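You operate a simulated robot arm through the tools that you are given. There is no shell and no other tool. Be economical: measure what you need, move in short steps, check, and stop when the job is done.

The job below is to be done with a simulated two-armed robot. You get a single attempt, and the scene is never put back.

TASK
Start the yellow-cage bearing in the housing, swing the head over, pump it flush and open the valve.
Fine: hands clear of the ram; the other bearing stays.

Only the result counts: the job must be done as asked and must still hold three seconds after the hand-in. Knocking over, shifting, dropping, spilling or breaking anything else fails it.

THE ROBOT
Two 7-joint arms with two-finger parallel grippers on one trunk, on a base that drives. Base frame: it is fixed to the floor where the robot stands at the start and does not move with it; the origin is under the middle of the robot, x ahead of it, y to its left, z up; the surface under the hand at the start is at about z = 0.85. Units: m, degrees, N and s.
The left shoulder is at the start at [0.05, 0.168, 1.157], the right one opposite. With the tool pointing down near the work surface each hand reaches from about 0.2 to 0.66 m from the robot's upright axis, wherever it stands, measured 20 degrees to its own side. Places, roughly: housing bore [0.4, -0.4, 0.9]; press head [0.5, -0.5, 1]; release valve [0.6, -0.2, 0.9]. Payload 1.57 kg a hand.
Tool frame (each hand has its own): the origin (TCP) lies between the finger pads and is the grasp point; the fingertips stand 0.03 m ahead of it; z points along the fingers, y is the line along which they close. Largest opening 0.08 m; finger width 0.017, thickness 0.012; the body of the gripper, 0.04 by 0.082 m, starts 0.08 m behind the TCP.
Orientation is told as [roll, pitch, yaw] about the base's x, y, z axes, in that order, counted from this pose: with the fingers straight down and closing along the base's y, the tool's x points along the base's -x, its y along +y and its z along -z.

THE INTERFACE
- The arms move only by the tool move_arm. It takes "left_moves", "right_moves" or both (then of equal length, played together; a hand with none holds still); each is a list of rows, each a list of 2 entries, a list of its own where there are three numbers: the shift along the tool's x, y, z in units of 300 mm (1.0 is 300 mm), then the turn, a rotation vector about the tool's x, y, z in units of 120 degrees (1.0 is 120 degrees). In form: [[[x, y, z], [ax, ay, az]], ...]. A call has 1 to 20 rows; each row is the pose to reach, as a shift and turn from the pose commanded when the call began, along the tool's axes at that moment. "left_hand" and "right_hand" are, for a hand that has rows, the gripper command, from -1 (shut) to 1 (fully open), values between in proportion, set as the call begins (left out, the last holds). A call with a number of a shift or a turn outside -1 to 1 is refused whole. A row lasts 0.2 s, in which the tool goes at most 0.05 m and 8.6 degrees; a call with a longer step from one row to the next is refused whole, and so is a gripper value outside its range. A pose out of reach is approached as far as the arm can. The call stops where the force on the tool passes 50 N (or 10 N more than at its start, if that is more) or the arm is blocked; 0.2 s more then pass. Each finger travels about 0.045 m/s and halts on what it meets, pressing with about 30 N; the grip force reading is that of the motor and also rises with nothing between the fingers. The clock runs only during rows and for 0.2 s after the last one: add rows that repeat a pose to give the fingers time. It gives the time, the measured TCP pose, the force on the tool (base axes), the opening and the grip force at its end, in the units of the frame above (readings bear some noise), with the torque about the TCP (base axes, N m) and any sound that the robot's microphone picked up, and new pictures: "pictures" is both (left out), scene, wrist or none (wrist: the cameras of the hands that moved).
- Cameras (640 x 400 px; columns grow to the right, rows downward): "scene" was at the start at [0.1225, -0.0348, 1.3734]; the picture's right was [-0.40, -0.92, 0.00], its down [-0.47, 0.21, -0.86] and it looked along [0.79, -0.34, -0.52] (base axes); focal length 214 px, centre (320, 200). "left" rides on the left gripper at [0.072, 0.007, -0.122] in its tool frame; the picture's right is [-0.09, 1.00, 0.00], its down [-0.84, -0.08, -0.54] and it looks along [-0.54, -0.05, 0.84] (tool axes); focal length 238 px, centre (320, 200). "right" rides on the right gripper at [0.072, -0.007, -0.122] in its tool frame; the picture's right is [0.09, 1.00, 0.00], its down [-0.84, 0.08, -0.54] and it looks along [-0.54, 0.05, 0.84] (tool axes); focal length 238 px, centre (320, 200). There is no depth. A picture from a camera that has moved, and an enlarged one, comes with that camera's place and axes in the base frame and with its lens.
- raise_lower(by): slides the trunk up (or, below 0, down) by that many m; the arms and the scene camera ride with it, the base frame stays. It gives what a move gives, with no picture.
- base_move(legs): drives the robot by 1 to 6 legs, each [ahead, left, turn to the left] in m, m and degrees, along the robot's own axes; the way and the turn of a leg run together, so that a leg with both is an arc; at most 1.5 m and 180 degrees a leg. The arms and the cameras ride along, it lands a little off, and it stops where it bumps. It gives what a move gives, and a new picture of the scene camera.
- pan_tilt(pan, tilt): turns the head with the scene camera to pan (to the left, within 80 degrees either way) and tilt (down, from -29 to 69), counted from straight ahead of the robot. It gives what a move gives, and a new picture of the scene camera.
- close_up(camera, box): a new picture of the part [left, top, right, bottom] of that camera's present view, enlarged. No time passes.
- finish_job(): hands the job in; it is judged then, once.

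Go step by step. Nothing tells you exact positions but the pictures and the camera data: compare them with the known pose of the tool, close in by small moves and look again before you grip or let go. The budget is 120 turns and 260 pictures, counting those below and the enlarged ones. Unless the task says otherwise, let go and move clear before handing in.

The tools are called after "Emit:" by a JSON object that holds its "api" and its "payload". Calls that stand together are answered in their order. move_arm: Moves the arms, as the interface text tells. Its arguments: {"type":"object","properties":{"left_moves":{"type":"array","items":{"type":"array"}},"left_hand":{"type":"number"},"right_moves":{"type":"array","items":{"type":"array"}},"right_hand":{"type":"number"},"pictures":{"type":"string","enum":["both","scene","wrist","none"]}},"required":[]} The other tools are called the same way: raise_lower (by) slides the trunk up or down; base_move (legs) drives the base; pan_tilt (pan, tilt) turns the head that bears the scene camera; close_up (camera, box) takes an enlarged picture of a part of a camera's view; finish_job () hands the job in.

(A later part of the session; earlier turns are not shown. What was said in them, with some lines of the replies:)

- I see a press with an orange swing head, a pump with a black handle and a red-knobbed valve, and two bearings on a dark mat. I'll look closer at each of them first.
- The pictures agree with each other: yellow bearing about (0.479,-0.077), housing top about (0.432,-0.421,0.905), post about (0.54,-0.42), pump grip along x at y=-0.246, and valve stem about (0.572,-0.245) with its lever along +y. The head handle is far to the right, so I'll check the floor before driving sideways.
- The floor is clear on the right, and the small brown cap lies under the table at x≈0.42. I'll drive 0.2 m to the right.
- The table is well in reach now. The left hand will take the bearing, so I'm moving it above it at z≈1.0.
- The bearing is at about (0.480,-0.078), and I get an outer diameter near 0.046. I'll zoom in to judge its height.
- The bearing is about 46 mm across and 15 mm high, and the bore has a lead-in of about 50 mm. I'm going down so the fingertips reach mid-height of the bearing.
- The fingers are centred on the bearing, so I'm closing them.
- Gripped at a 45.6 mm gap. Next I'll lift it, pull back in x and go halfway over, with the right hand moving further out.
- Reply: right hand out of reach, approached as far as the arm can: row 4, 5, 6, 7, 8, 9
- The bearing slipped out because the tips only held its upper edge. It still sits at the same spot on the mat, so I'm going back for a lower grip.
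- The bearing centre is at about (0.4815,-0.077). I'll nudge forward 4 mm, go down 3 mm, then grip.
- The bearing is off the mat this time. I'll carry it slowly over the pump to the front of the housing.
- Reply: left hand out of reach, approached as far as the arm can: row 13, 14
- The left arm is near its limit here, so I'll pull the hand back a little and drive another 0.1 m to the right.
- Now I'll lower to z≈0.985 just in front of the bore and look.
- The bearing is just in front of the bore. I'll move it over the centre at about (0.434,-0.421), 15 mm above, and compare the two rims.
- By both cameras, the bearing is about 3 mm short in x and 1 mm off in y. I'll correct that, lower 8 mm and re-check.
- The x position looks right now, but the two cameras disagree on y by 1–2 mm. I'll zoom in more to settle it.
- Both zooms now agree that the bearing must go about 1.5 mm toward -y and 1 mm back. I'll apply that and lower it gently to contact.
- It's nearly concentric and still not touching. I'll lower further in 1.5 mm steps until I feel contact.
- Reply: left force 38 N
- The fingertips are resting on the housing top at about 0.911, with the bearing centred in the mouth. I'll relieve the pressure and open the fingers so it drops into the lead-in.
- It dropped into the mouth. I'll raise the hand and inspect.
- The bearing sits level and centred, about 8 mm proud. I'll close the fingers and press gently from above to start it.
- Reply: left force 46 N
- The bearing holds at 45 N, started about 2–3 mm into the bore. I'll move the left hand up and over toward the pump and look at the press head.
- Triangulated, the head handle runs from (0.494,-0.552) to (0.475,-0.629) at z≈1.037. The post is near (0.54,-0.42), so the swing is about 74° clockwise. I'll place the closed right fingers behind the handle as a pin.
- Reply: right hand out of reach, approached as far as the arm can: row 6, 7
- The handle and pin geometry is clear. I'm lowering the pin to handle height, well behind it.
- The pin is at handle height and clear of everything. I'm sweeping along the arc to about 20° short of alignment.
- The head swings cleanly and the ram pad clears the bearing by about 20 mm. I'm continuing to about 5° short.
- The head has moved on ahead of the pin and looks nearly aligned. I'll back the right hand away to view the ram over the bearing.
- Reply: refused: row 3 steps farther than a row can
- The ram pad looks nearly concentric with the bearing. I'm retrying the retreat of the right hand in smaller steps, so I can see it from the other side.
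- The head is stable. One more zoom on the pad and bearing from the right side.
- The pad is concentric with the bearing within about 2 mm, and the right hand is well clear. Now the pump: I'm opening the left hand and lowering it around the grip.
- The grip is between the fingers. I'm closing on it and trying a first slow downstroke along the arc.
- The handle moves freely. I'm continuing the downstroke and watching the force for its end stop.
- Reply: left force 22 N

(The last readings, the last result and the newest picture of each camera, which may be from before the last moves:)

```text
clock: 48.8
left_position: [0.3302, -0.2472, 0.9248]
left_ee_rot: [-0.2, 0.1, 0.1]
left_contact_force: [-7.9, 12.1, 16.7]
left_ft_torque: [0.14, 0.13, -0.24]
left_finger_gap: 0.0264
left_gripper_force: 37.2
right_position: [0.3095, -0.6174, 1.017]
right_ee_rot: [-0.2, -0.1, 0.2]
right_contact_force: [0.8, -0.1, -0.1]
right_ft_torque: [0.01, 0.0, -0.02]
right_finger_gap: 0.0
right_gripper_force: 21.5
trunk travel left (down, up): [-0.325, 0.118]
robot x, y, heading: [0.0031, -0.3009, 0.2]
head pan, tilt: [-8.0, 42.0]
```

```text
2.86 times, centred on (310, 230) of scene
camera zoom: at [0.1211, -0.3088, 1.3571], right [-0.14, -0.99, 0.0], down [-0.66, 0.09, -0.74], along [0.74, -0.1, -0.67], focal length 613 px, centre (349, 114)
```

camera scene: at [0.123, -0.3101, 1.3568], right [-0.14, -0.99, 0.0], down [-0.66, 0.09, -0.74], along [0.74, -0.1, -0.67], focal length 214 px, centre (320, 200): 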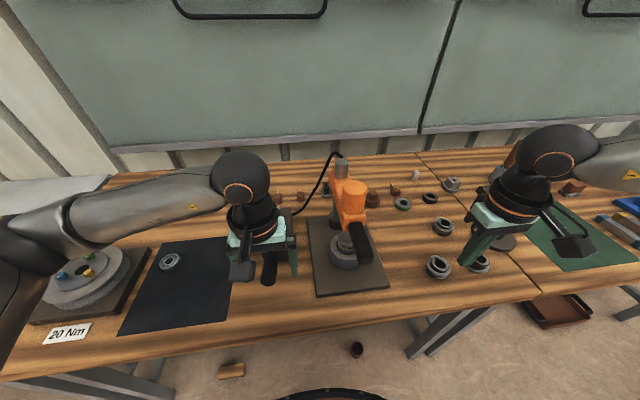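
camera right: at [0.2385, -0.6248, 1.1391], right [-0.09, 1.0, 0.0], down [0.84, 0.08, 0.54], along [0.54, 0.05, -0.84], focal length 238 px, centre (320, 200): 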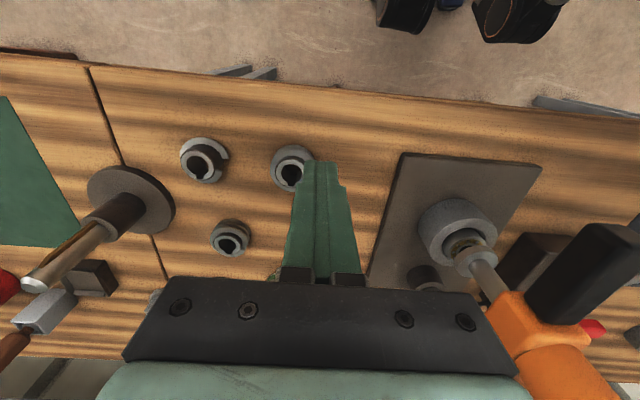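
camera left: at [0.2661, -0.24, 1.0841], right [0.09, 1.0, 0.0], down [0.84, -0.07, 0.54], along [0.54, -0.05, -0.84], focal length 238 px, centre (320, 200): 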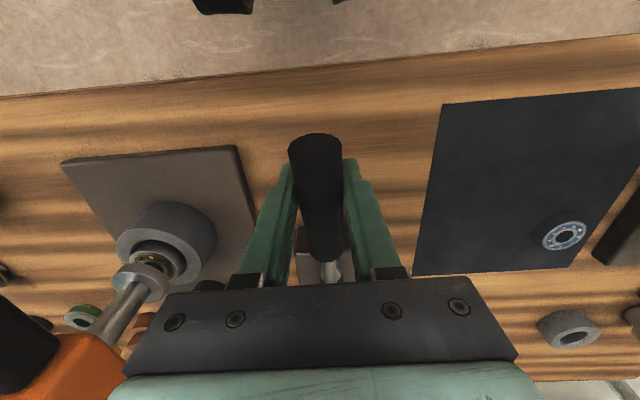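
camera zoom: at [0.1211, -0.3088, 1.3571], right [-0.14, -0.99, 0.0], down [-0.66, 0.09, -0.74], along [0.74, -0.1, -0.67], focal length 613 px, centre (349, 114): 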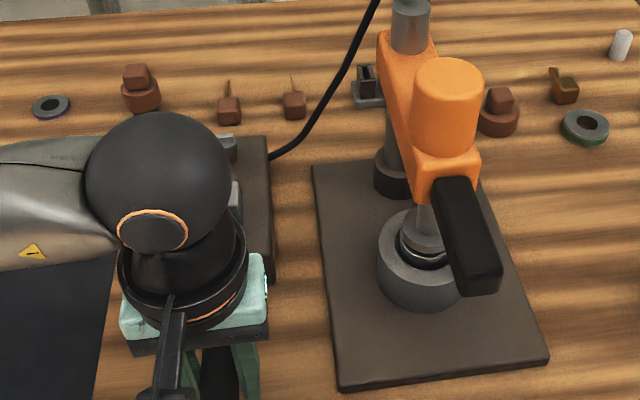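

The downstroke ended at z≈0.925 and the ram has come down onto the bearing, so the valve is closed. I'll lift the handle back up and check.

Emit:
{"api": "move_arm", "payload": {"left_moves": [[[0, 0, -0.03], [0, 0, 0]], [[-0.005, 0, -0.06], [0, 0, 0]], [[-0.012, 0, -0.09], [0, 0, 0]], [[-0.02, 0, -0.12], [0, 0, 0]], [[-0.03, 0, -0.15], [0, 0, 0]], [[-0.04, 0, -0.18], [0, 0, 0]], [[-0.051, 0, -0.21], [0, 0, 0]], [[-0.051, 0, -0.21], [0, 0, 0]]], "pictures": "none"}}

Emit:
{"api": "close_up", "payload": {"camera": "scene", "box": [330, 220, 380, 270]}}

Emit:
{"api": "close_up", "payload": {"camera": "left", "box": [80, 140, 400, 300]}}

```text
clock: 50.6
left_position: [0.3478, -0.2469, 0.987]
left_ee_rot: [-0.2, -0.2, 0.2]
left_contact_force: [-2.6, 0.9, -3.3]
left_ft_torque: [-0.17, 1.01, -0.15]
left_finger_gap: 0.0266
left_gripper_force: 37.8
right_position: [0.3117, -0.6195, 1.0156]
right_ee_rot: [-0.1, 0.1, 0.0]
right_contact_force: [-0.2, -0.2, 0.4]
right_ft_torque: [0.03, 0.01, 0.03]
right_finger_gap: 0.0002
right_gripper_force: 21.0
trunk travel left (down, up): [-0.325, 0.118]
robot x, y, heading: [-0.0, -0.3002, 0.0]
head pan, tilt: [-8.0, 42.0]
```

```text
8.00 times, centred on (355, 245) of scene
camera zoom: at [0.1232, -0.3099, 1.3567], right [-0.14, -0.99, 0.0], down [-0.66, 0.09, -0.74], along [0.74, -0.1, -0.67], focal length 1716 px, centre (40, -160)
```

zoom: 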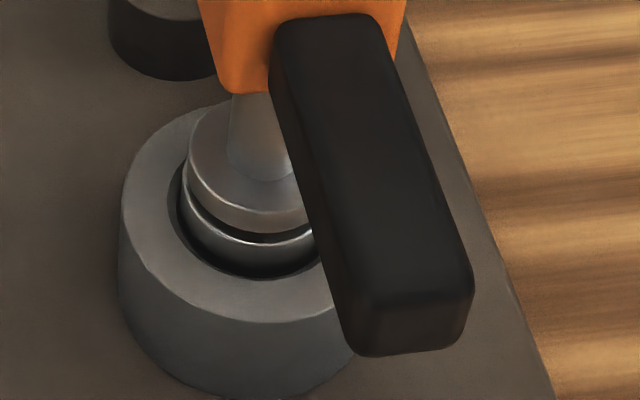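

```text
2.00 times, centred on (240, 220) of left
camera zoom: at [0.2771, -0.2398, 1.1096], right [0.09, 1.0, 0.0], down [0.84, -0.07, 0.54], along [0.54, -0.05, -0.84], focal length 477 px, centre (480, 160)
```

zoom: 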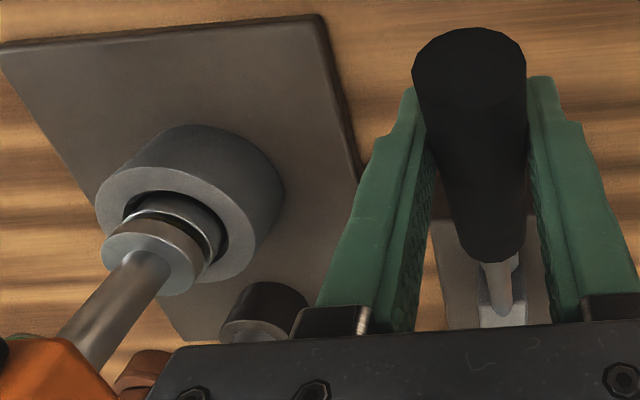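

The ram gains about 7 mm a stroke and now sits just above the bearing. Second downstroke.

Emit:
{"api": "move_arm", "payload": {"left_moves": [[[0.011, 0, 0.03], [0, 0, 0]], [[0.021, 0, 0.06], [0, 0, 0]], [[0.031, 0, 0.09], [0, 0, 0]], [[0.039, 0, 0.12], [0, 0, 0]], [[0.046, 0, 0.15], [0, 0, 0]], [[0.051, 0, 0.18], [0, 0, 0]], [[0.053, 0, 0.205], [0, 0, 0]], [[0.053, 0, 0.22], [0, 0, 0]]], "pictures": "none"}}

Emit:
{"api": "close_up", "payload": {"camera": "scene", "box": [330, 220, 380, 270]}}

```text
clock: 52.4
left_position: [0.3322, -0.2467, 0.9218]
left_ee_rot: [-0.2, -0.1, 0.4]
left_contact_force: [11.3, 11.2, 24.7]
left_ft_torque: [0.09, 0.19, -0.15]
left_finger_gap: 0.0264
left_gripper_force: 37.3
right_position: [0.3109, -0.6183, 1.0171]
right_ee_rot: [0.0, 0.0, 0.0]
right_contact_force: [0.3, 0.3, 0.2]
right_ft_torque: [0.03, -0.04, 0.02]
right_finger_gap: 0.0
right_gripper_force: 21.2
trunk travel left (down, up): [-0.325, 0.118]
robot x, y, heading: [0.0009, -0.3008, 0.2]
head pan, tilt: [-8.0, 42.0]
```

```text
8.00 times, centred on (355, 245) of scene
camera zoom: at [0.1229, -0.3091, 1.3572], right [-0.14, -0.99, 0.0], down [-0.66, 0.09, -0.74], along [0.74, -0.1, -0.67], focal length 1716 px, centre (40, -160)
```

zoom: 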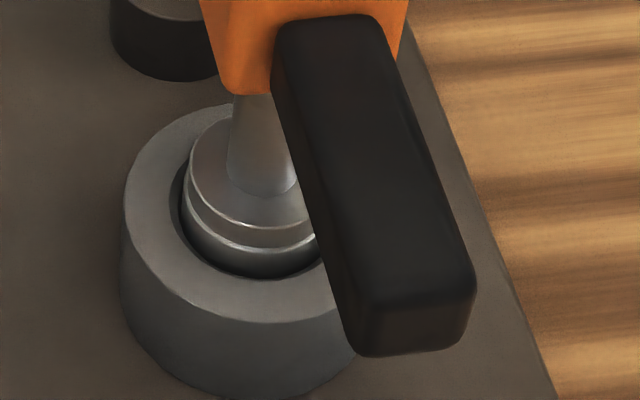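

The pad is on the bearing and has begun to press it. Handle up, then a third stroke.

Emit:
{"api": "move_arm", "payload": {"left_moves": [[[0, 0, -0.03], [0, 0, 0]], [[-0.005, 0, -0.06], [0, 0, 0]], [[-0.012, 0, -0.09], [0, 0, 0]], [[-0.02, 0, -0.12], [0, 0, 0]], [[-0.03, 0, -0.15], [0, 0, 0]], [[-0.04, 0, -0.18], [0, 0, 0]], [[-0.051, 0, -0.21], [0, 0, 0]], [[-0.051, 0, -0.213], [0, 0, 0]]], "pictures": "none"}}

Emit:
{"api": "move_arm", "payload": {"left_moves": [[[0.011, 0, 0.03], [0, 0, 0]], [[0.021, 0, 0.06], [0, 0, 0]], [[0.031, 0, 0.09], [0, 0, 0]], [[0.039, 0, 0.12], [0, 0, 0]], [[0.046, 0, 0.15], [0, 0, 0]], [[0.051, 0, 0.18], [0, 0, 0]], [[0.053, 0, 0.205], [0, 0, 0]], [[0.053, 0, 0.215], [0, 0, 0]]], "pictures": "none"}}

Emit:
{"api": "close_up", "payload": {"camera": "scene", "box": [330, 220, 380, 270]}}

```text
clock: 54.2
left_position: [0.3451, -0.2474, 0.9856]
left_ee_rot: [-0.1, -0.1, 0.2]
left_contact_force: [-6.2, 5.4, -2.7]
left_ft_torque: [0.0, 1.12, 0.03]
left_finger_gap: 0.027
left_gripper_force: 37.5
right_position: [0.3106, -0.6177, 1.0164]
right_ee_rot: [-0.1, 0.1, 0.1]
right_contact_force: [0.4, -0.2, 0.2]
right_ft_torque: [0.0, -0.02, 0.01]
right_finger_gap: 0.0001
right_gripper_force: 21.4
trunk travel left (down, up): [-0.325, 0.118]
robot x, y, heading: [-0.0006, -0.303, 0.0]
head pan, tilt: [-8.0, 42.0]
```

```text
clock: 56.0
left_position: [0.3309, -0.2471, 0.9204]
left_ee_rot: [-0.1, -0.1, 0.3]
left_contact_force: [7.0, 3.2, 10.5]
left_ft_torque: [-0.04, -0.97, -0.08]
left_finger_gap: 0.0262
left_gripper_force: 37.5
right_position: [0.3107, -0.618, 1.0152]
right_ee_rot: [-0.2, 0.0, 0.1]
right_contact_force: [0.0, 0.1, 0.2]
right_ft_torque: [0.03, -0.05, -0.01]
right_finger_gap: 0.0
right_gripper_force: 20.9
trunk travel left (down, up): [-0.325, 0.118]
robot x, y, heading: [0.0033, -0.2988, -0.1]
head pan, tilt: [-8.0, 42.0]
```

```text
8.00 times, centred on (355, 245) of scene
camera zoom: at [0.123, -0.3098, 1.3568], right [-0.14, -0.99, 0.0], down [-0.66, 0.09, -0.74], along [0.74, -0.1, -0.67], focal length 1716 px, centre (40, -160)
```

zoom: 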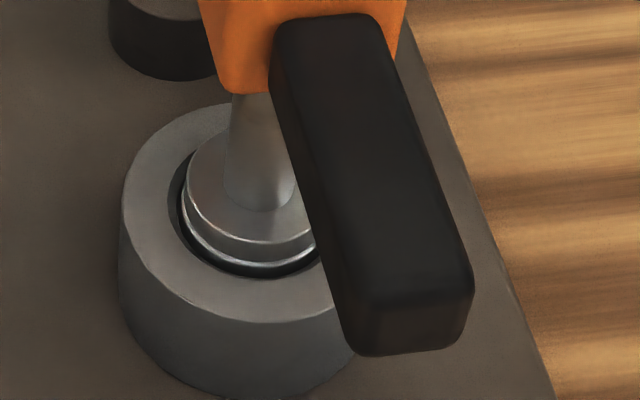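

About 4 mm remain. Handle up, then a partial downstroke with a check.

Emit:
{"api": "move_arm", "payload": {"left_moves": [[[0, 0, -0.03], [0, 0, 0]], [[-0.005, 0, -0.06], [0, 0, 0]], [[-0.012, 0, -0.09], [0, 0, 0]], [[-0.02, 0, -0.12], [0, 0, 0]], [[-0.03, 0, -0.15], [0, 0, 0]], [[-0.04, 0, -0.18], [0, 0, 0]], [[-0.051, 0, -0.21], [0, 0, 0]], [[-0.053, 0, -0.216], [0, 0, 0]]], "pictures": "none"}}

Emit:
{"api": "move_arm", "payload": {"left_moves": [[[0.011, 0, 0.03], [0, 0, 0]], [[0.021, 0, 0.06], [0, 0, 0]], [[0.031, 0, 0.09], [0, 0, 0]], [[0.031, 0, 0.09], [0, 0, 0]]], "pictures": "none"}}

Emit:
{"api": "close_up", "payload": {"camera": "scene", "box": [330, 220, 380, 270]}}

Emit:
{"api": "close_up", "payload": {"camera": "left", "box": [90, 190, 230, 300]}}

```text
clock: 57.8
left_position: [0.3461, -0.248, 0.9831]
left_ee_rot: [0.0, 0.0, 0.2]
left_contact_force: [-7.2, 0.2, -22.7]
left_ft_torque: [-0.11, -0.59, -0.03]
left_finger_gap: 0.0265
left_gripper_force: 37.5
right_position: [0.3103, -0.6183, 1.0164]
right_ee_rot: [0.0, 0.0, 0.2]
right_contact_force: [-0.1, 0.2, 0.3]
right_ft_torque: [0.0, 0.0, 0.01]
right_finger_gap: 0.0001
right_gripper_force: 21.2
trunk travel left (down, up): [-0.325, 0.118]
robot x, y, heading: [0.0009, -0.2986, -0.2]
head pan, tilt: [-8.0, 42.0]
```

```text
clock: 58.8
left_position: [0.3386, -0.2476, 0.9591]
left_ee_rot: [-0.2, -0.2, 0.3]
left_contact_force: [3.1, 0.8, 8.8]
left_ft_torque: [-0.03, -1.09, -0.07]
left_finger_gap: 0.0266
left_gripper_force: 37.5
right_position: [0.3098, -0.6194, 1.0162]
right_ee_rot: [-0.1, -0.2, 0.1]
right_contact_force: [0.8, -0.5, -0.5]
right_ft_torque: [0.01, 0.02, 0.02]
right_finger_gap: 0.0
right_gripper_force: 21.4
trunk travel left (down, up): [-0.325, 0.118]
robot x, y, heading: [-0.0005, -0.3012, 0.0]
head pan, tilt: [-8.0, 42.0]
```

```text
8.00 times, centred on (355, 245) of scene
camera zoom: at [0.1227, -0.31, 1.3568], right [-0.14, -0.99, 0.0], down [-0.66, 0.09, -0.74], along [0.74, -0.1, -0.67], focal length 1716 px, centre (40, -160)
```

zoom: 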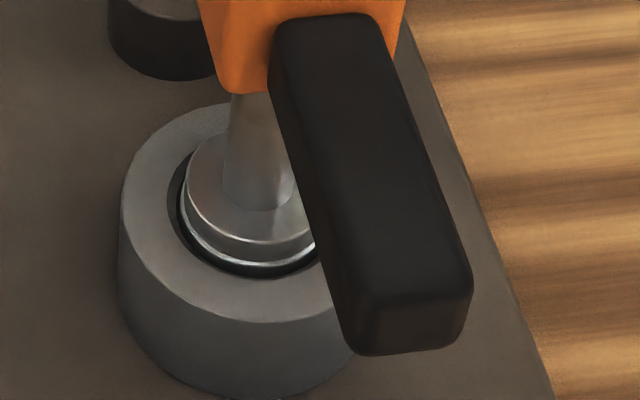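

```text
3.64 times, centred on (160, 245) of left
camera zoom: at [0.2667, -0.2399, 1.0806], right [0.09, 1.0, 0.0], down [0.84, -0.07, 0.55], along [0.54, -0.05, -0.84], focal length 867 px, centre (902, 36)
```

zoom: 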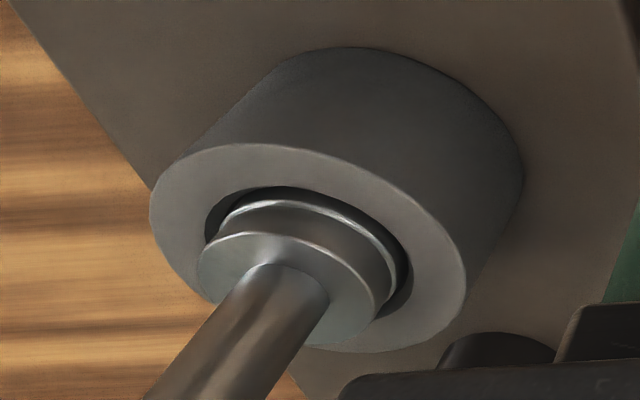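

A few millimetres still remain. I'm continuing the downstroke.

Emit:
{"api": "move_arm", "payload": {"left_moves": [[[0.008, 0, 0.03], [0, 0, 0]], [[0.014, 0, 0.06], [0, 0, 0]], [[0.018, 0, 0.08], [0, 0, 0]], [[0.018, 0, 0.08], [0, 0, 0]]], "pictures": "none"}}

Emit:
{"api": "close_up", "payload": {"camera": "scene", "box": [330, 220, 380, 270]}}

Emit:
{"api": "close_up", "payload": {"camera": "left", "box": [90, 190, 230, 300]}}

```text
clock: 59.8
left_position: [0.3329, -0.248, 0.9349]
left_ee_rot: [-0.1, -0.1, 0.4]
left_contact_force: [5.4, 6.2, 9.6]
left_ft_torque: [-0.1, -1.01, -0.04]
left_finger_gap: 0.0264
left_gripper_force: 36.8
right_position: [0.3112, -0.6182, 1.0168]
right_ee_rot: [-0.1, 0.0, 0.1]
right_contact_force: [0.0, -0.7, 1.3]
right_ft_torque: [0.01, 0.0, -0.01]
right_finger_gap: 0.0
right_gripper_force: 21.8
trunk travel left (down, up): [-0.325, 0.118]
robot x, y, heading: [0.0013, -0.2992, 0.2]
head pan, tilt: [-8.0, 42.0]
```

```text
8.00 times, centred on (355, 245) of scene
camera zoom: at [0.1229, -0.3095, 1.3568], right [-0.14, -0.99, 0.0], down [-0.66, 0.09, -0.74], along [0.74, -0.1, -0.67], focal length 1716 px, centre (40, -160)
```

zoom: 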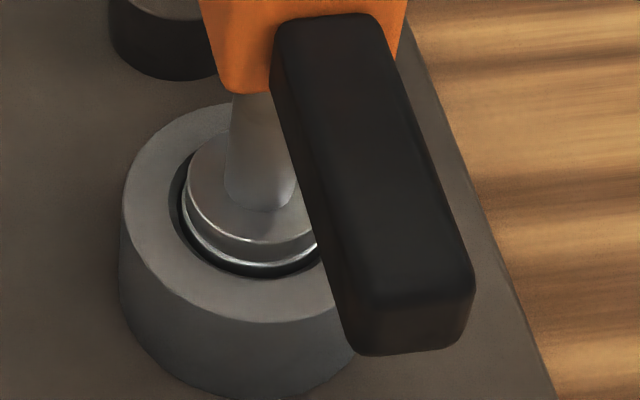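

```text
3.64 times, centred on (160, 245) of left
camera zoom: at [0.2616, -0.2402, 1.0573], right [0.09, 1.0, 0.0], down [0.84, -0.07, 0.54], along [0.54, -0.05, -0.84], focal length 867 px, centre (902, 36)
```

zoom: 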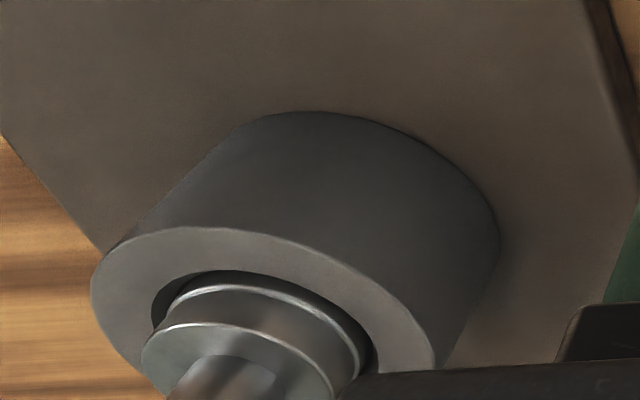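

The ram didn't advance in this part of the stroke, so it seems to act near the bottom. I'm going down in small steps.

Emit:
{"api": "move_arm", "payload": {"left_moves": [[[0.001, 0, 0.012], [0, 0, 0]], [[0.001, 0, 0.024], [0, 0, 0]], [[0.001, 0, 0.024], [0, 0, 0]]], "pictures": "none"}}

Emit:
{"api": "close_up", "payload": {"camera": "scene", "box": [330, 220, 380, 270]}}

```text
clock: 60.6
left_position: [0.3304, -0.2474, 0.9271]
left_ee_rot: [-0.1, 0.0, 0.2]
left_contact_force: [3.4, 8.2, 9.9]
left_ft_torque: [-0.12, -0.98, -0.04]
left_finger_gap: 0.0264
left_gripper_force: 37.9
right_position: [0.311, -0.6183, 1.0171]
right_ee_rot: [0.0, -0.1, 0.1]
right_contact_force: [0.0, 0.0, -0.1]
right_ft_torque: [0.01, 0.0, -0.02]
right_finger_gap: 0.0
right_gripper_force: 21.4
trunk travel left (down, up): [-0.325, 0.118]
robot x, y, heading: [-0.0038, -0.3, 0.0]
head pan, tilt: [-8.0, 42.0]
```

```text
8.00 times, centred on (355, 245) of scene
camera zoom: at [0.1225, -0.3093, 1.3568], right [-0.14, -0.99, 0.0], down [-0.66, 0.09, -0.74], along [0.74, -0.1, -0.67], focal length 1716 px, centre (40, -160)
```

zoom: 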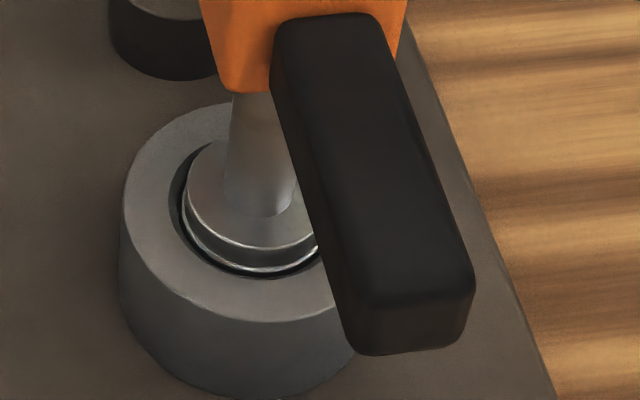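

It's advancing again. A small further step, then a check for flush.

Emit:
{"api": "move_arm", "payload": {"left_moves": [[[0, 0, 0.008], [0, 0, 0]], [[0, 0, 0.014], [0, 0, 0]], [[0, 0, 0.014], [0, 0, 0]]], "pictures": "none"}}

Emit:
{"api": "close_up", "payload": {"camera": "scene", "box": [330, 220, 380, 270]}}

Emit:
{"api": "close_up", "payload": {"camera": "left", "box": [90, 210, 210, 310]}}

```text
clock: 61.4
left_position: [0.3304, -0.2478, 0.9223]
left_ee_rot: [-0.1, 0.1, 0.1]
left_contact_force: [-2.0, 4.8, 11.1]
left_ft_torque: [-0.09, -1.1, -0.15]
left_finger_gap: 0.0262
left_gripper_force: 37.5
right_position: [0.3106, -0.6188, 1.0156]
right_ee_rot: [-0.1, 0.0, 0.1]
right_contact_force: [-0.2, 0.5, -0.3]
right_ft_torque: [-0.01, 0.0, -0.01]
right_finger_gap: 0.0
right_gripper_force: 21.6
trunk travel left (down, up): [-0.325, 0.118]
robot x, y, heading: [0.0005, -0.3052, 0.3]
head pan, tilt: [-8.0, 42.0]
```

```text
8.00 times, centred on (355, 245) of scene
camera zoom: at [0.122, -0.3096, 1.3569], right [-0.14, -0.99, 0.0], down [-0.66, 0.09, -0.74], along [0.74, -0.1, -0.67], focal length 1716 px, centre (40, -160)
```

zoom: 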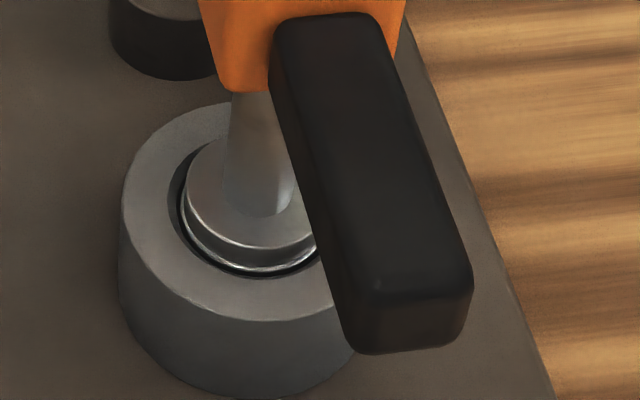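

```text
4.00 times, centred on (150, 260) of left
camera zoom: at [0.2602, -0.2399, 1.0452], right [0.09, 1.0, 0.0], down [0.84, -0.07, 0.54], along [0.54, -0.05, -0.84], focal length 953 px, centre (1000, -40)
```

zoom: 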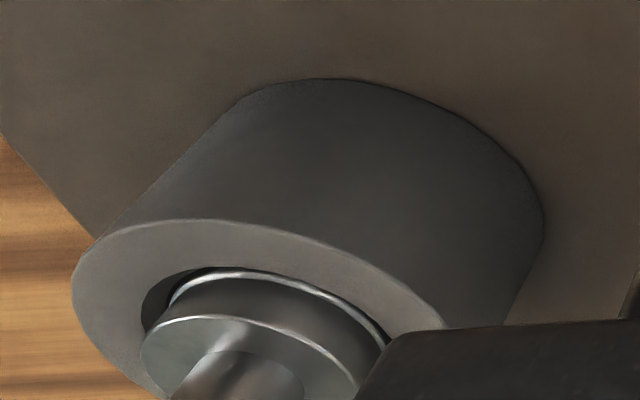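

It looks very close to flush. I'll zoom in harder on the rim.

Emit:
{"api": "close_up", "payload": {"camera": "scene", "box": [350, 236, 374, 260]}}

Emit:
{"api": "close_up", "payload": {"camera": "left", "box": [120, 260, 190, 310]}}

Emit:
{"api": "close_up", "payload": {"camera": "right", "box": [430, 210, 510, 280]}}

```text
16.00 times, centred on (362, 248) of scene
camera zoom: at [0.122, -0.3096, 1.3569], right [-0.14, -0.99, 0.0], down [-0.66, 0.09, -0.74], along [0.74, -0.1, -0.67], focal length 3432 px, centre (-352, -568)
```

zoom: 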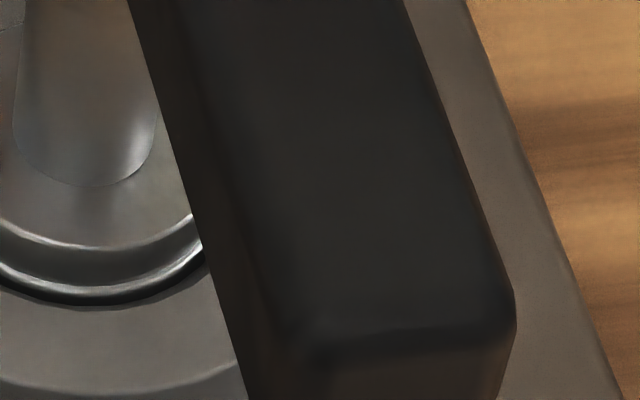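

```text
8.00 times, centred on (155, 285) of left
camera zoom: at [0.2602, -0.2399, 1.0452], right [0.09, 1.0, 0.0], down [0.84, -0.07, 0.54], along [0.54, -0.05, -0.84], focal length 1907 px, centre (1640, -480)
```

zoom: 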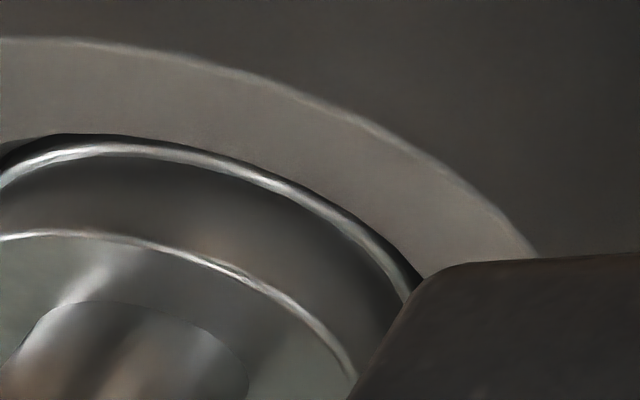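

```text
5.71 times, centred on (470, 245) of right
camera zoom: at [0.2378, -0.6244, 1.1396], right [-0.09, 1.0, 0.0], down [0.84, 0.08, 0.54], along [0.54, 0.05, -0.84], focal length 1362 px, centre (-537, -57)
```

zoom: 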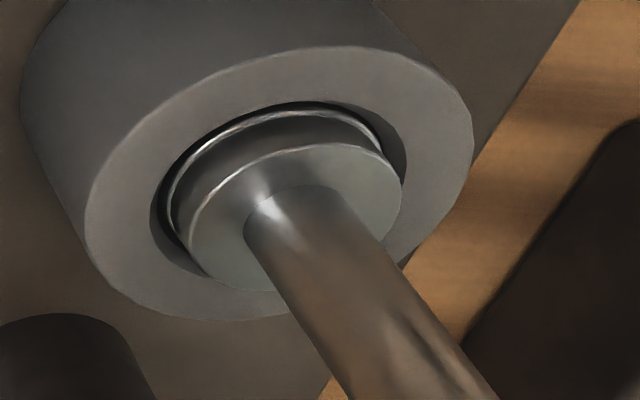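

The bearing measures flush within about 1 mm, and the ram stopped advancing over the last part of the stroke. I'll release the pump handle, lift away and study the valve.

Emit:
{"api": "move_arm", "payload": {"left_moves": [[[0, 0, 0], [0, 0, 0]], [[0, 0, 0], [0, 0, 0]], [[0, 0, 0], [0, 0, 0]], [[0, 0, -0.1], [0, 0, 0]], [[0, 0, -0.25], [0, 0, 0]], [[0, 0, -0.4], [0, 0, 0]], [[0, 0.1, -0.5], [0, 0, 0]], [[0, 0.25, -0.5], [0, 0, 0]], [[0, 0.4, -0.5], [0, 0, 0]], [[0, 0.4, -0.5], [0, 0, 0]]], "left_hand": 1, "pictures": "both"}}

Emit:
{"api": "close_up", "payload": {"camera": "scene", "box": [200, 180, 330, 290]}}

Emit:
{"api": "close_up", "payload": {"camera": "left", "box": [100, 130, 340, 300]}}

```text
clock: 63.6
left_position: [0.3264, -0.1292, 1.0708]
left_ee_rot: [-0.1, 0.0, 0.2]
left_contact_force: [0.1, 0.1, -0.3]
left_ft_torque: [-0.01, -0.02, 0.05]
left_finger_gap: 0.0798
left_gripper_force: 0.0
right_position: [0.3118, -0.6184, 1.0168]
right_ee_rot: [-0.1, 0.0, 0.1]
right_contact_force: [0.1, -0.2, -0.3]
right_ft_torque: [-0.01, -0.01, -0.04]
right_finger_gap: 0.0001
right_gripper_force: 21.2
trunk travel left (down, up): [-0.325, 0.118]
robot x, y, heading: [-0.0017, -0.3015, -0.0]
head pan, tilt: [-8.0, 42.0]
camera scene: at [0.1231, -0.3104, 1.3567], right [-0.14, -0.99, 0.0], down [-0.66, 0.09, -0.74], along [0.74, -0.1, -0.67], focal length 214 px, centre (320, 200)
camera left: at [0.257, -0.1216, 1.1934], right [0.09, 1.0, 0.0], down [0.84, -0.07, 0.54], along [0.54, -0.05, -0.84], focal length 238 px, centre (320, 200)
```

scene: 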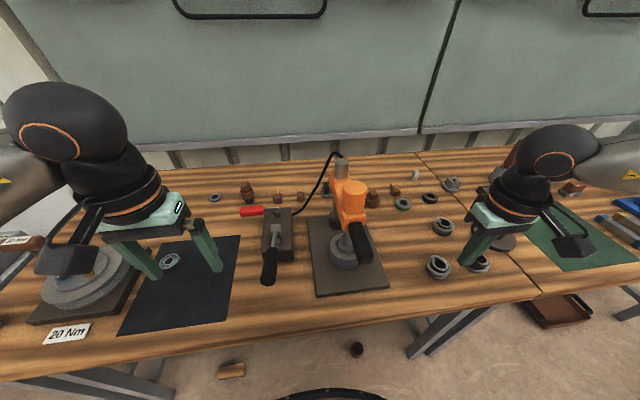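
left: 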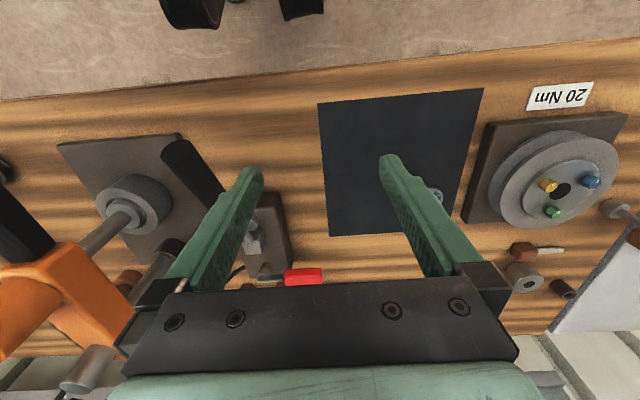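

```text
3.64 times, centred on (265, 235) of scene
camera zoom: at [0.1231, -0.3104, 1.3567], right [-0.14, -0.99, 0.0], down [-0.66, 0.09, -0.74], along [0.74, -0.1, -0.67], focal length 780 px, centre (520, 73)
```

zoom: 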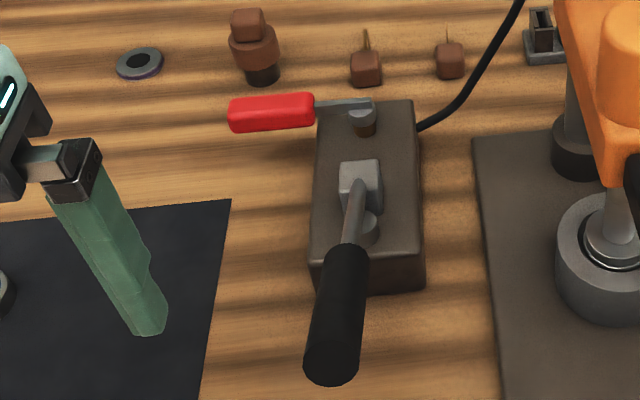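

```text
2.35 times, centred on (220, 215) of left
camera zoom: at [0.257, -0.1216, 1.1934], right [0.09, 1.0, 0.0], down [0.84, -0.07, 0.54], along [0.54, -0.05, -0.84], focal length 561 px, centre (555, 165)
```

zoom: 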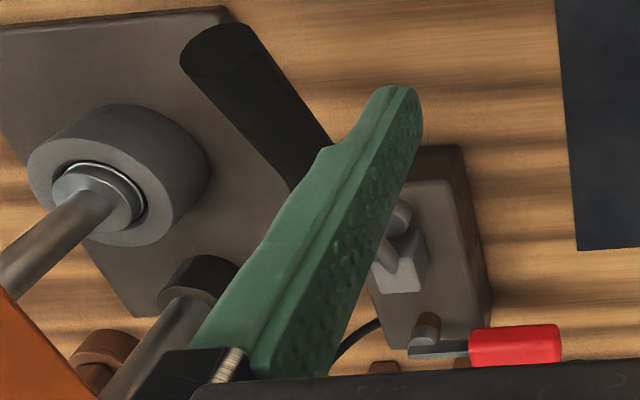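

The knob centre is at (0.576,-0.178,0.930) and the stem at (0.572,-0.245). Turning it toward the robot would run into the pump clevis, so I'll try +x first. I'm placing the closed left fingers in front of the knob.

Emit:
{"api": "move_arm", "payload": {"left_moves": [[[-0.12, -0.02, 0], [0, 0, 0]], [[-0.25, -0.05, 0], [0, 0, 0]], [[-0.38, -0.08, 0], [0, 0, 0]], [[-0.51, -0.11, 0], [0, 0, 0]], [[-0.62, -0.137, 0.03], [0, 0, 0]], [[-0.68, -0.137, 0.12], [0, 0, 0]], [[-0.68, -0.137, 0.24], [0, 0, 0]], [[-0.68, -0.137, 0.35], [0, 0, 0]], [[-0.68, -0.137, 0.427], [0, 0, 0]], [[-0.68, -0.137, 0.427], [0, 0, 0]]], "left_hand": -1, "pictures": "wrist"}}

Emit:
{"api": "close_up", "payload": {"camera": "scene", "box": [200, 180, 330, 290]}}

```text
clock: 65.8
left_position: [0.5358, -0.1658, 0.946]
left_ee_rot: [-0.1, 0.0, 0.2]
left_contact_force: [-1.2, 0.1, -0.2]
left_ft_torque: [0.02, -0.03, -0.02]
left_finger_gap: 0.0
left_gripper_force: 20.6
right_position: [0.31, -0.6194, 1.0167]
right_ee_rot: [-0.2, -0.1, 0.0]
right_contact_force: [-0.2, 0.6, 0.2]
right_ft_torque: [-0.02, -0.02, 0.03]
right_finger_gap: 0.0
right_gripper_force: 21.0
trunk travel left (down, up): [-0.325, 0.118]
robot x, y, heading: [-0.005, -0.3026, -0.0]
head pan, tilt: [-8.0, 42.0]
camera left: at [0.4647, -0.1596, 1.068], right [0.09, 1.0, 0.0], down [0.84, -0.07, 0.54], along [0.54, -0.05, -0.84], focal length 238 px, centre (320, 200)
```

left: 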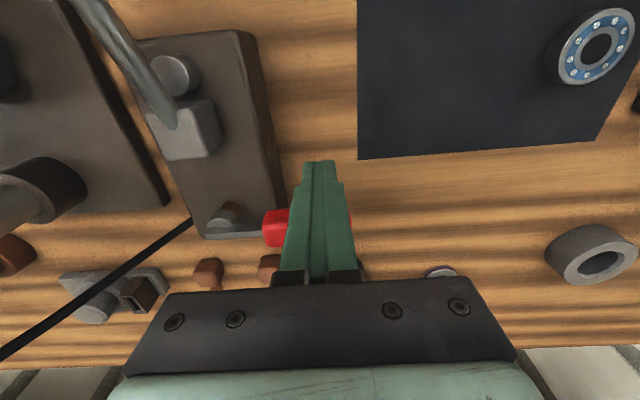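

```text
3.64 times, centred on (265, 235) of scene
camera zoom: at [0.1229, -0.3101, 1.3568], right [-0.14, -0.99, 0.0], down [-0.66, 0.09, -0.74], along [0.74, -0.1, -0.67], focal length 780 px, centre (520, 73)
```

zoom: 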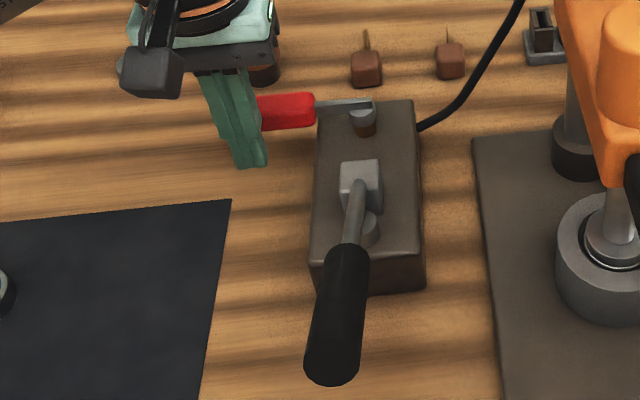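

The pin is just in front of the knob. A gentle push toward +x will test which way the valve turns.

Emit:
{"api": "move_arm", "payload": {"left_moves": [[[-0.03, -0.02, 0], [0, 0, 0]], [[-0.05, -0.03, 0], [0, 0, 0]], [[-0.075, -0.025, 0], [0, 0, 0]], [[-0.1, -0.02, 0], [0, 0, 0]], [[-0.12, -0.02, 0], [0, 0, 0]], [[-0.12, -0.02, 0], [0, 0, 0]]], "pictures": "wrist"}}

Emit:
{"api": "close_up", "payload": {"camera": "scene", "box": [200, 170, 380, 290]}}

```text
clock: 67.2
left_position: [0.5718, -0.175, 0.9461]
left_ee_rot: [-0.1, 0.0, 0.2]
left_contact_force: [-1.5, 0.0, 0.0]
left_ft_torque: [-0.04, 0.01, 0.01]
left_finger_gap: 0.0
left_gripper_force: 21.4
right_position: [0.3092, -0.6203, 1.017]
right_ee_rot: [-0.2, 0.0, 0.1]
right_contact_force: [0.1, 0.0, -0.1]
right_ft_torque: [-0.02, -0.01, 0.01]
right_finger_gap: 0.0002
right_gripper_force: 21.7
trunk travel left (down, up): [-0.325, 0.118]
robot x, y, heading: [0.0005, -0.2971, 0.1]
head pan, tilt: [-8.0, 42.0]
camera left: at [0.501, -0.1669, 1.0671], right [0.09, 1.0, 0.0], down [0.84, -0.07, 0.54], along [0.54, -0.05, -0.84], focal length 238 px, centre (320, 200)
```

left: 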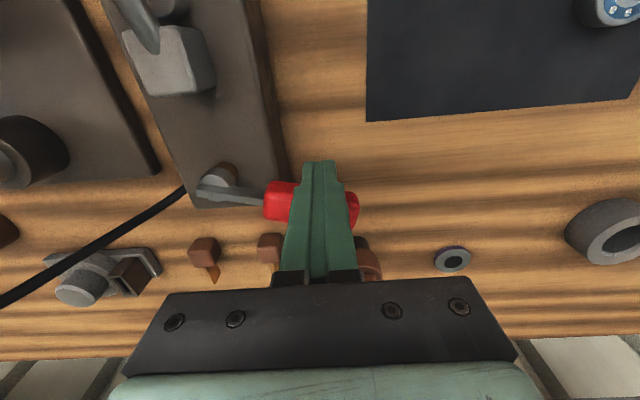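

```text
3.33 times, centred on (290, 230) of scene
camera zoom: at [0.1228, -0.3101, 1.3568], right [-0.14, -0.99, 0.0], down [-0.66, 0.09, -0.74], along [0.74, -0.1, -0.67], focal length 715 px, centre (420, 100)
```

zoom: 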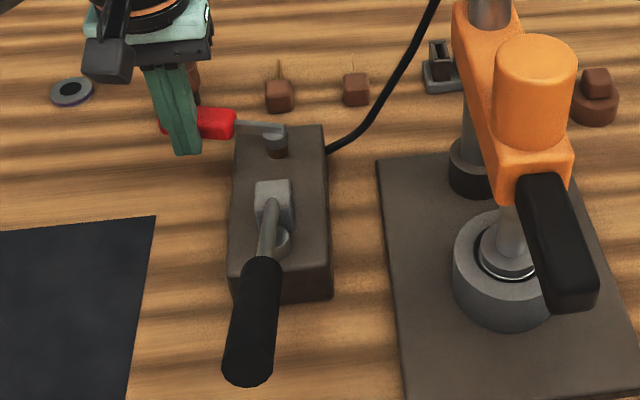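

The lever turns freely this way. I'm continuing along the arc to about 60° and watching the ram.

Emit:
{"api": "move_arm", "payload": {"left_moves": [[[-0.03, 0.005, 0], [0, 0, 0]], [[-0.057, 0.005, 0], [0, 0, 0]], [[-0.086, -0.005, 0], [0, 0, 0]], [[-0.115, -0.018, 0], [0, 0, 0]], [[-0.142, -0.035, 0], [0, 0, 0]], [[-0.167, -0.055, 0], [0, 0, 0]], [[-0.167, -0.055, 0], [0, 0, 0]]], "pictures": "wrist"}}

Emit:
{"api": "close_up", "payload": {"camera": "scene", "box": [200, 170, 380, 290]}}

```text
clock: 68.8
left_position: [0.6172, -0.1882, 0.9443]
left_ee_rot: [0.0, 0.0, 0.2]
left_contact_force: [0.2, 1.5, 0.0]
left_ft_torque: [0.02, -0.05, 0.0]
left_finger_gap: 0.0
left_gripper_force: 21.4
left hand out of reach, approached as far as the arm can: row 6, 7
right_position: [0.3106, -0.6185, 1.0158]
right_ee_rot: [-0.1, -0.1, 0.0]
right_contact_force: [0.0, -1.2, -0.2]
right_ft_torque: [0.01, 0.0, -0.01]
right_finger_gap: 0.0001
right_gripper_force: 21.7
trunk travel left (down, up): [-0.325, 0.118]
robot x, y, heading: [0.0037, -0.2975, 0.1]
head pan, tilt: [-8.0, 42.0]
camera left: at [0.5474, -0.182, 1.0664], right [0.09, 1.0, 0.0], down [0.84, -0.07, 0.54], along [0.54, -0.05, -0.84], focal length 238 px, centre (320, 200)
```

left: 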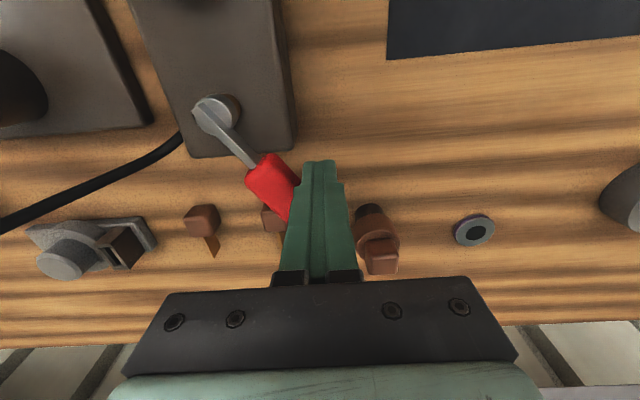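

```text
3.33 times, centred on (290, 230) of scene
camera zoom: at [0.123, -0.3099, 1.3568], right [-0.14, -0.99, 0.0], down [-0.66, 0.09, -0.74], along [0.74, -0.1, -0.67], focal length 715 px, centre (420, 100)
```

zoom: 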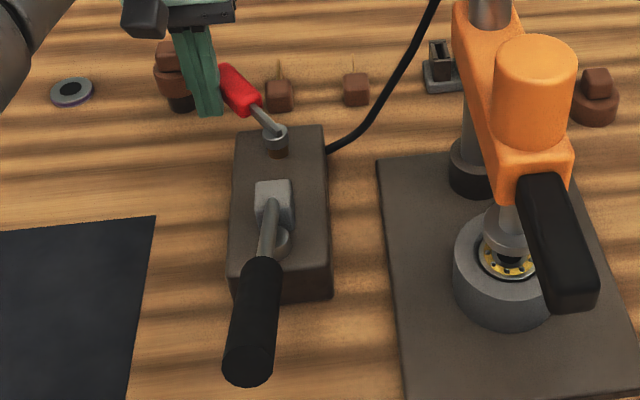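

The ram has retracted, so the valve is open at roughly 50°. Now I'll check the bearing for flush.

Emit:
{"api": "close_up", "payload": {"camera": "scene", "box": [330, 220, 380, 270]}}

Emit:
{"api": "close_up", "payload": {"camera": "right", "box": [430, 210, 510, 280]}}

```text
8.00 times, centred on (355, 245) of scene
camera zoom: at [0.123, -0.3099, 1.3568], right [-0.14, -0.99, 0.0], down [-0.66, 0.09, -0.74], along [0.74, -0.1, -0.67], focal length 1716 px, centre (40, -160)
```

zoom: 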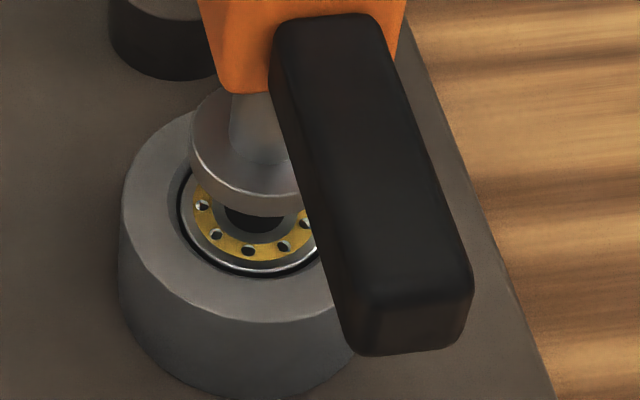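

```text
5.71 times, centred on (470, 245) of right
camera zoom: at [0.2387, -0.6247, 1.1393], right [-0.09, 1.0, 0.0], down [0.84, 0.08, 0.54], along [0.54, 0.05, -0.84], focal length 1362 px, centre (-537, -57)
```

zoom: 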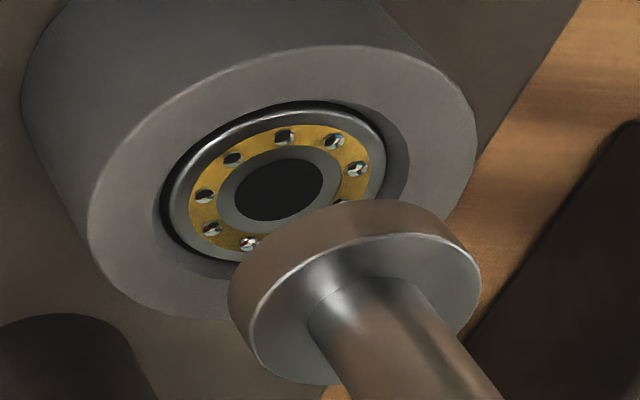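

The bearing sits square with its face at or just below the housing face. I'll turn the lever somewhat further with a short -y push, short of the items behind it.

Emit:
{"api": "move_arm", "payload": {"left_moves": [[[0.005, -0.02, 0], [0, 0, 0]], [[0.01, -0.04, 0], [0, 0, 0]], [[0.01, -0.06, 0], [0, 0, 0]], [[0.01, -0.075, 0], [0, 0, 0]], [[0.01, -0.075, 0], [0, 0, 0]]], "pictures": "wrist"}}

Emit:
{"api": "close_up", "payload": {"camera": "scene", "box": [200, 170, 380, 290]}}

```text
clock: 70.0
left_position: [0.6126, -0.2113, 0.9448]
left_ee_rot: [-0.1, 0.0, 0.2]
left_contact_force: [1.0, 2.3, -0.1]
left_ft_torque: [0.04, 0.0, 0.03]
left_finger_gap: 0.0
left_gripper_force: 21.2
right_position: [0.3107, -0.6186, 1.0165]
right_ee_rot: [-0.1, 0.0, 0.2]
right_contact_force: [0.2, 0.7, 0.3]
right_ft_torque: [-0.01, 0.04, -0.01]
right_finger_gap: 0.0001
right_gripper_force: 21.5
trunk travel left (down, up): [-0.325, 0.118]
robot x, y, heading: [0.0019, -0.3035, 0.1]
head pan, tilt: [-8.0, 42.0]
camera left: at [0.5426, -0.2034, 1.0658], right [0.09, 1.0, 0.0], down [0.84, -0.07, 0.54], along [0.54, -0.05, -0.84], focal length 238 px, centre (320, 200)
```

left: 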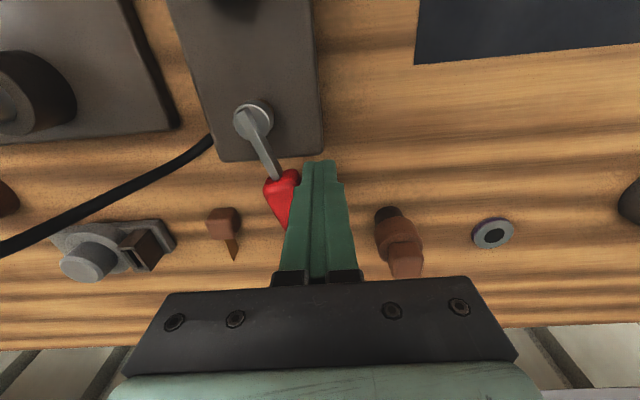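

```text
3.33 times, centred on (290, 230) of scene
camera zoom: at [0.1231, -0.3098, 1.3567], right [-0.14, -0.99, 0.0], down [-0.66, 0.09, -0.74], along [0.74, -0.1, -0.67], focal length 715 px, centre (420, 100)
```

zoom: 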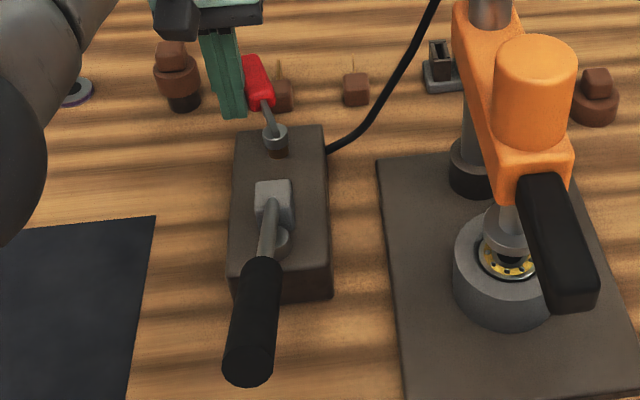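

The valve lever is well over and the ram is up. I'll lift the left hand clear and move to a viewpoint on the bearing.

Emit:
{"api": "move_arm", "payload": {"left_moves": [[[0.02, 0.05, 0], [0, 0, 0]], [[0.03, 0.07, -0.1], [0, 0, 0]], [[0.04, 0.07, -0.24], [0, 0, 0]], [[0.06, 0.07, -0.38], [0, 0, 0]], [[0.12, 0.07, -0.5], [0, 0, 0]], [[0.25, 0.05, -0.54], [0, 0, 0]], [[0.4, 0.02, -0.54], [0, 0, 0]], [[0.55, -0.01, -0.54], [0, 0, 0]], [[0.7, -0.06, -0.54], [0, 0, 0]], [[0.83, -0.13, -0.54], [0, 0, 0]], [[0.875, -0.16, -0.54], [0, 0, 0]], [[0.875, -0.16, -0.54], [0, 0, 0]]], "pictures": "both"}}

Emit:
{"api": "close_up", "payload": {"camera": "left", "box": [170, 130, 260, 210]}}

Emit:
{"api": "close_up", "payload": {"camera": "right", "box": [430, 195, 510, 265]}}

```text
clock: 72.6
left_position: [0.3533, -0.2617, 1.1067]
left_ee_rot: [-0.1, -0.1, 0.2]
left_contact_force: [-1.0, -0.6, -0.1]
left_ft_torque: [-0.03, -0.02, 0.0]
left_finger_gap: 0.0001
left_gripper_force: 21.4
left hand out of reach, approached as far as the arm can: row 1
right_position: [0.3111, -0.6186, 1.0159]
right_ee_rot: [-0.1, 0.0, 0.1]
right_contact_force: [0.5, 0.0, 0.2]
right_ft_torque: [-0.01, 0.02, -0.01]
right_finger_gap: 0.0
right_gripper_force: 21.2
trunk travel left (down, up): [-0.325, 0.118]
robot x, y, heading: [-0.0019, -0.3045, 0.1]
head pan, tilt: [-8.0, 42.0]
camera scene: at [0.123, -0.3101, 1.3568], right [-0.14, -0.99, 0.0], down [-0.66, 0.09, -0.74], along [0.74, -0.1, -0.67], focal length 214 px, centre (320, 200)
camera left: at [0.2824, -0.2537, 1.2285], right [0.09, 1.0, 0.0], down [0.84, -0.07, 0.54], along [0.54, -0.05, -0.84], focal length 238 px, centre (320, 200)
```

scene: 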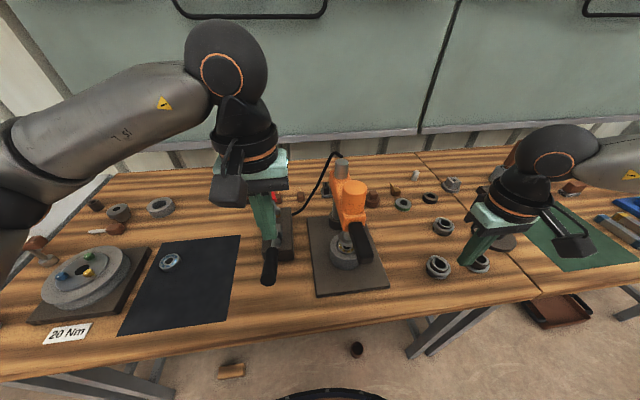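
left: 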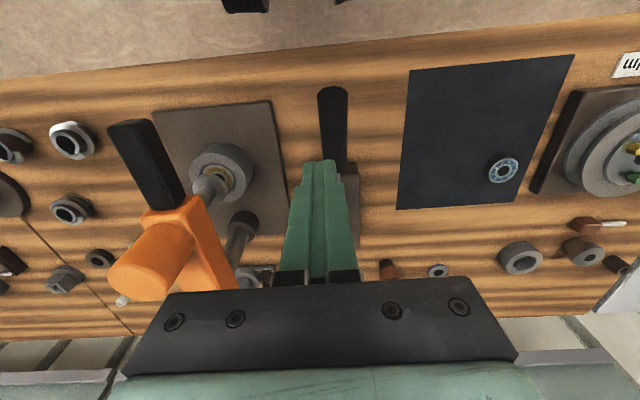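

```text
5.00 times, centred on (215, 170) of left
camera zoom: at [0.2824, -0.2537, 1.2285], right [0.09, 1.0, 0.0], down [0.84, -0.07, 0.54], along [0.54, -0.05, -0.84], focal length 1192 px, centre (845, 350)
```

zoom: 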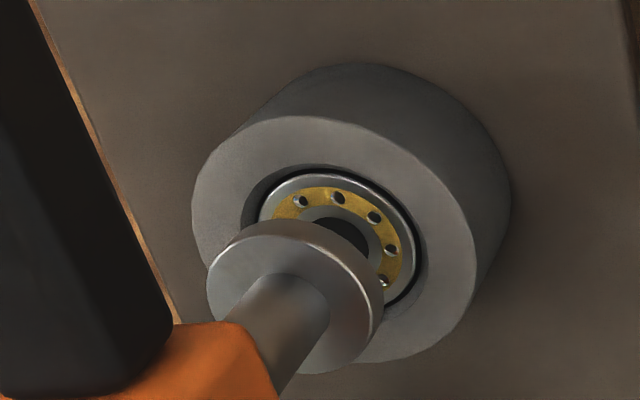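

```text
5.71 times, centred on (470, 230) of right
camera zoom: at [0.2386, -0.6248, 1.1392], right [-0.09, 1.0, 0.0], down [0.84, 0.08, 0.54], along [0.54, 0.05, -0.84], focal length 1362 px, centre (-537, 29)
```

zoom: 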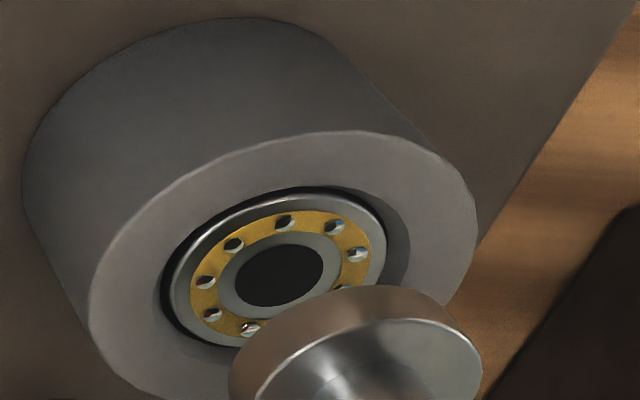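

The ram is up, the yellow bearing sits seated and square in the bore, the valve is open, the blue bearing hasn't moved and both hands are clear. I'm handing in.

Emit:
{"api": "finish_job", "payload": {}}

```text
The job is handed in.
```

I've handed the job in: the yellow-cage bearing is pressed into the housing with the head swung over it, and the valve is open with the ram back up.

- **Flush:** by camera the bearing face is about 2 mm below the housing's outer face, level with the bottom of the lead-in chamfer. The last pump stroke moved it only about 2 mm before it stopped advancing, so I took that as fully seated and did not pump again.
- **Valve:** the lever is turned about 65–70°. I stopped there because of the small brown items behind it.
- **Blue bearing and hands:** the blue-cage bearing was not touched. Both hands were well clear of the ram during pumping and at hand-in.
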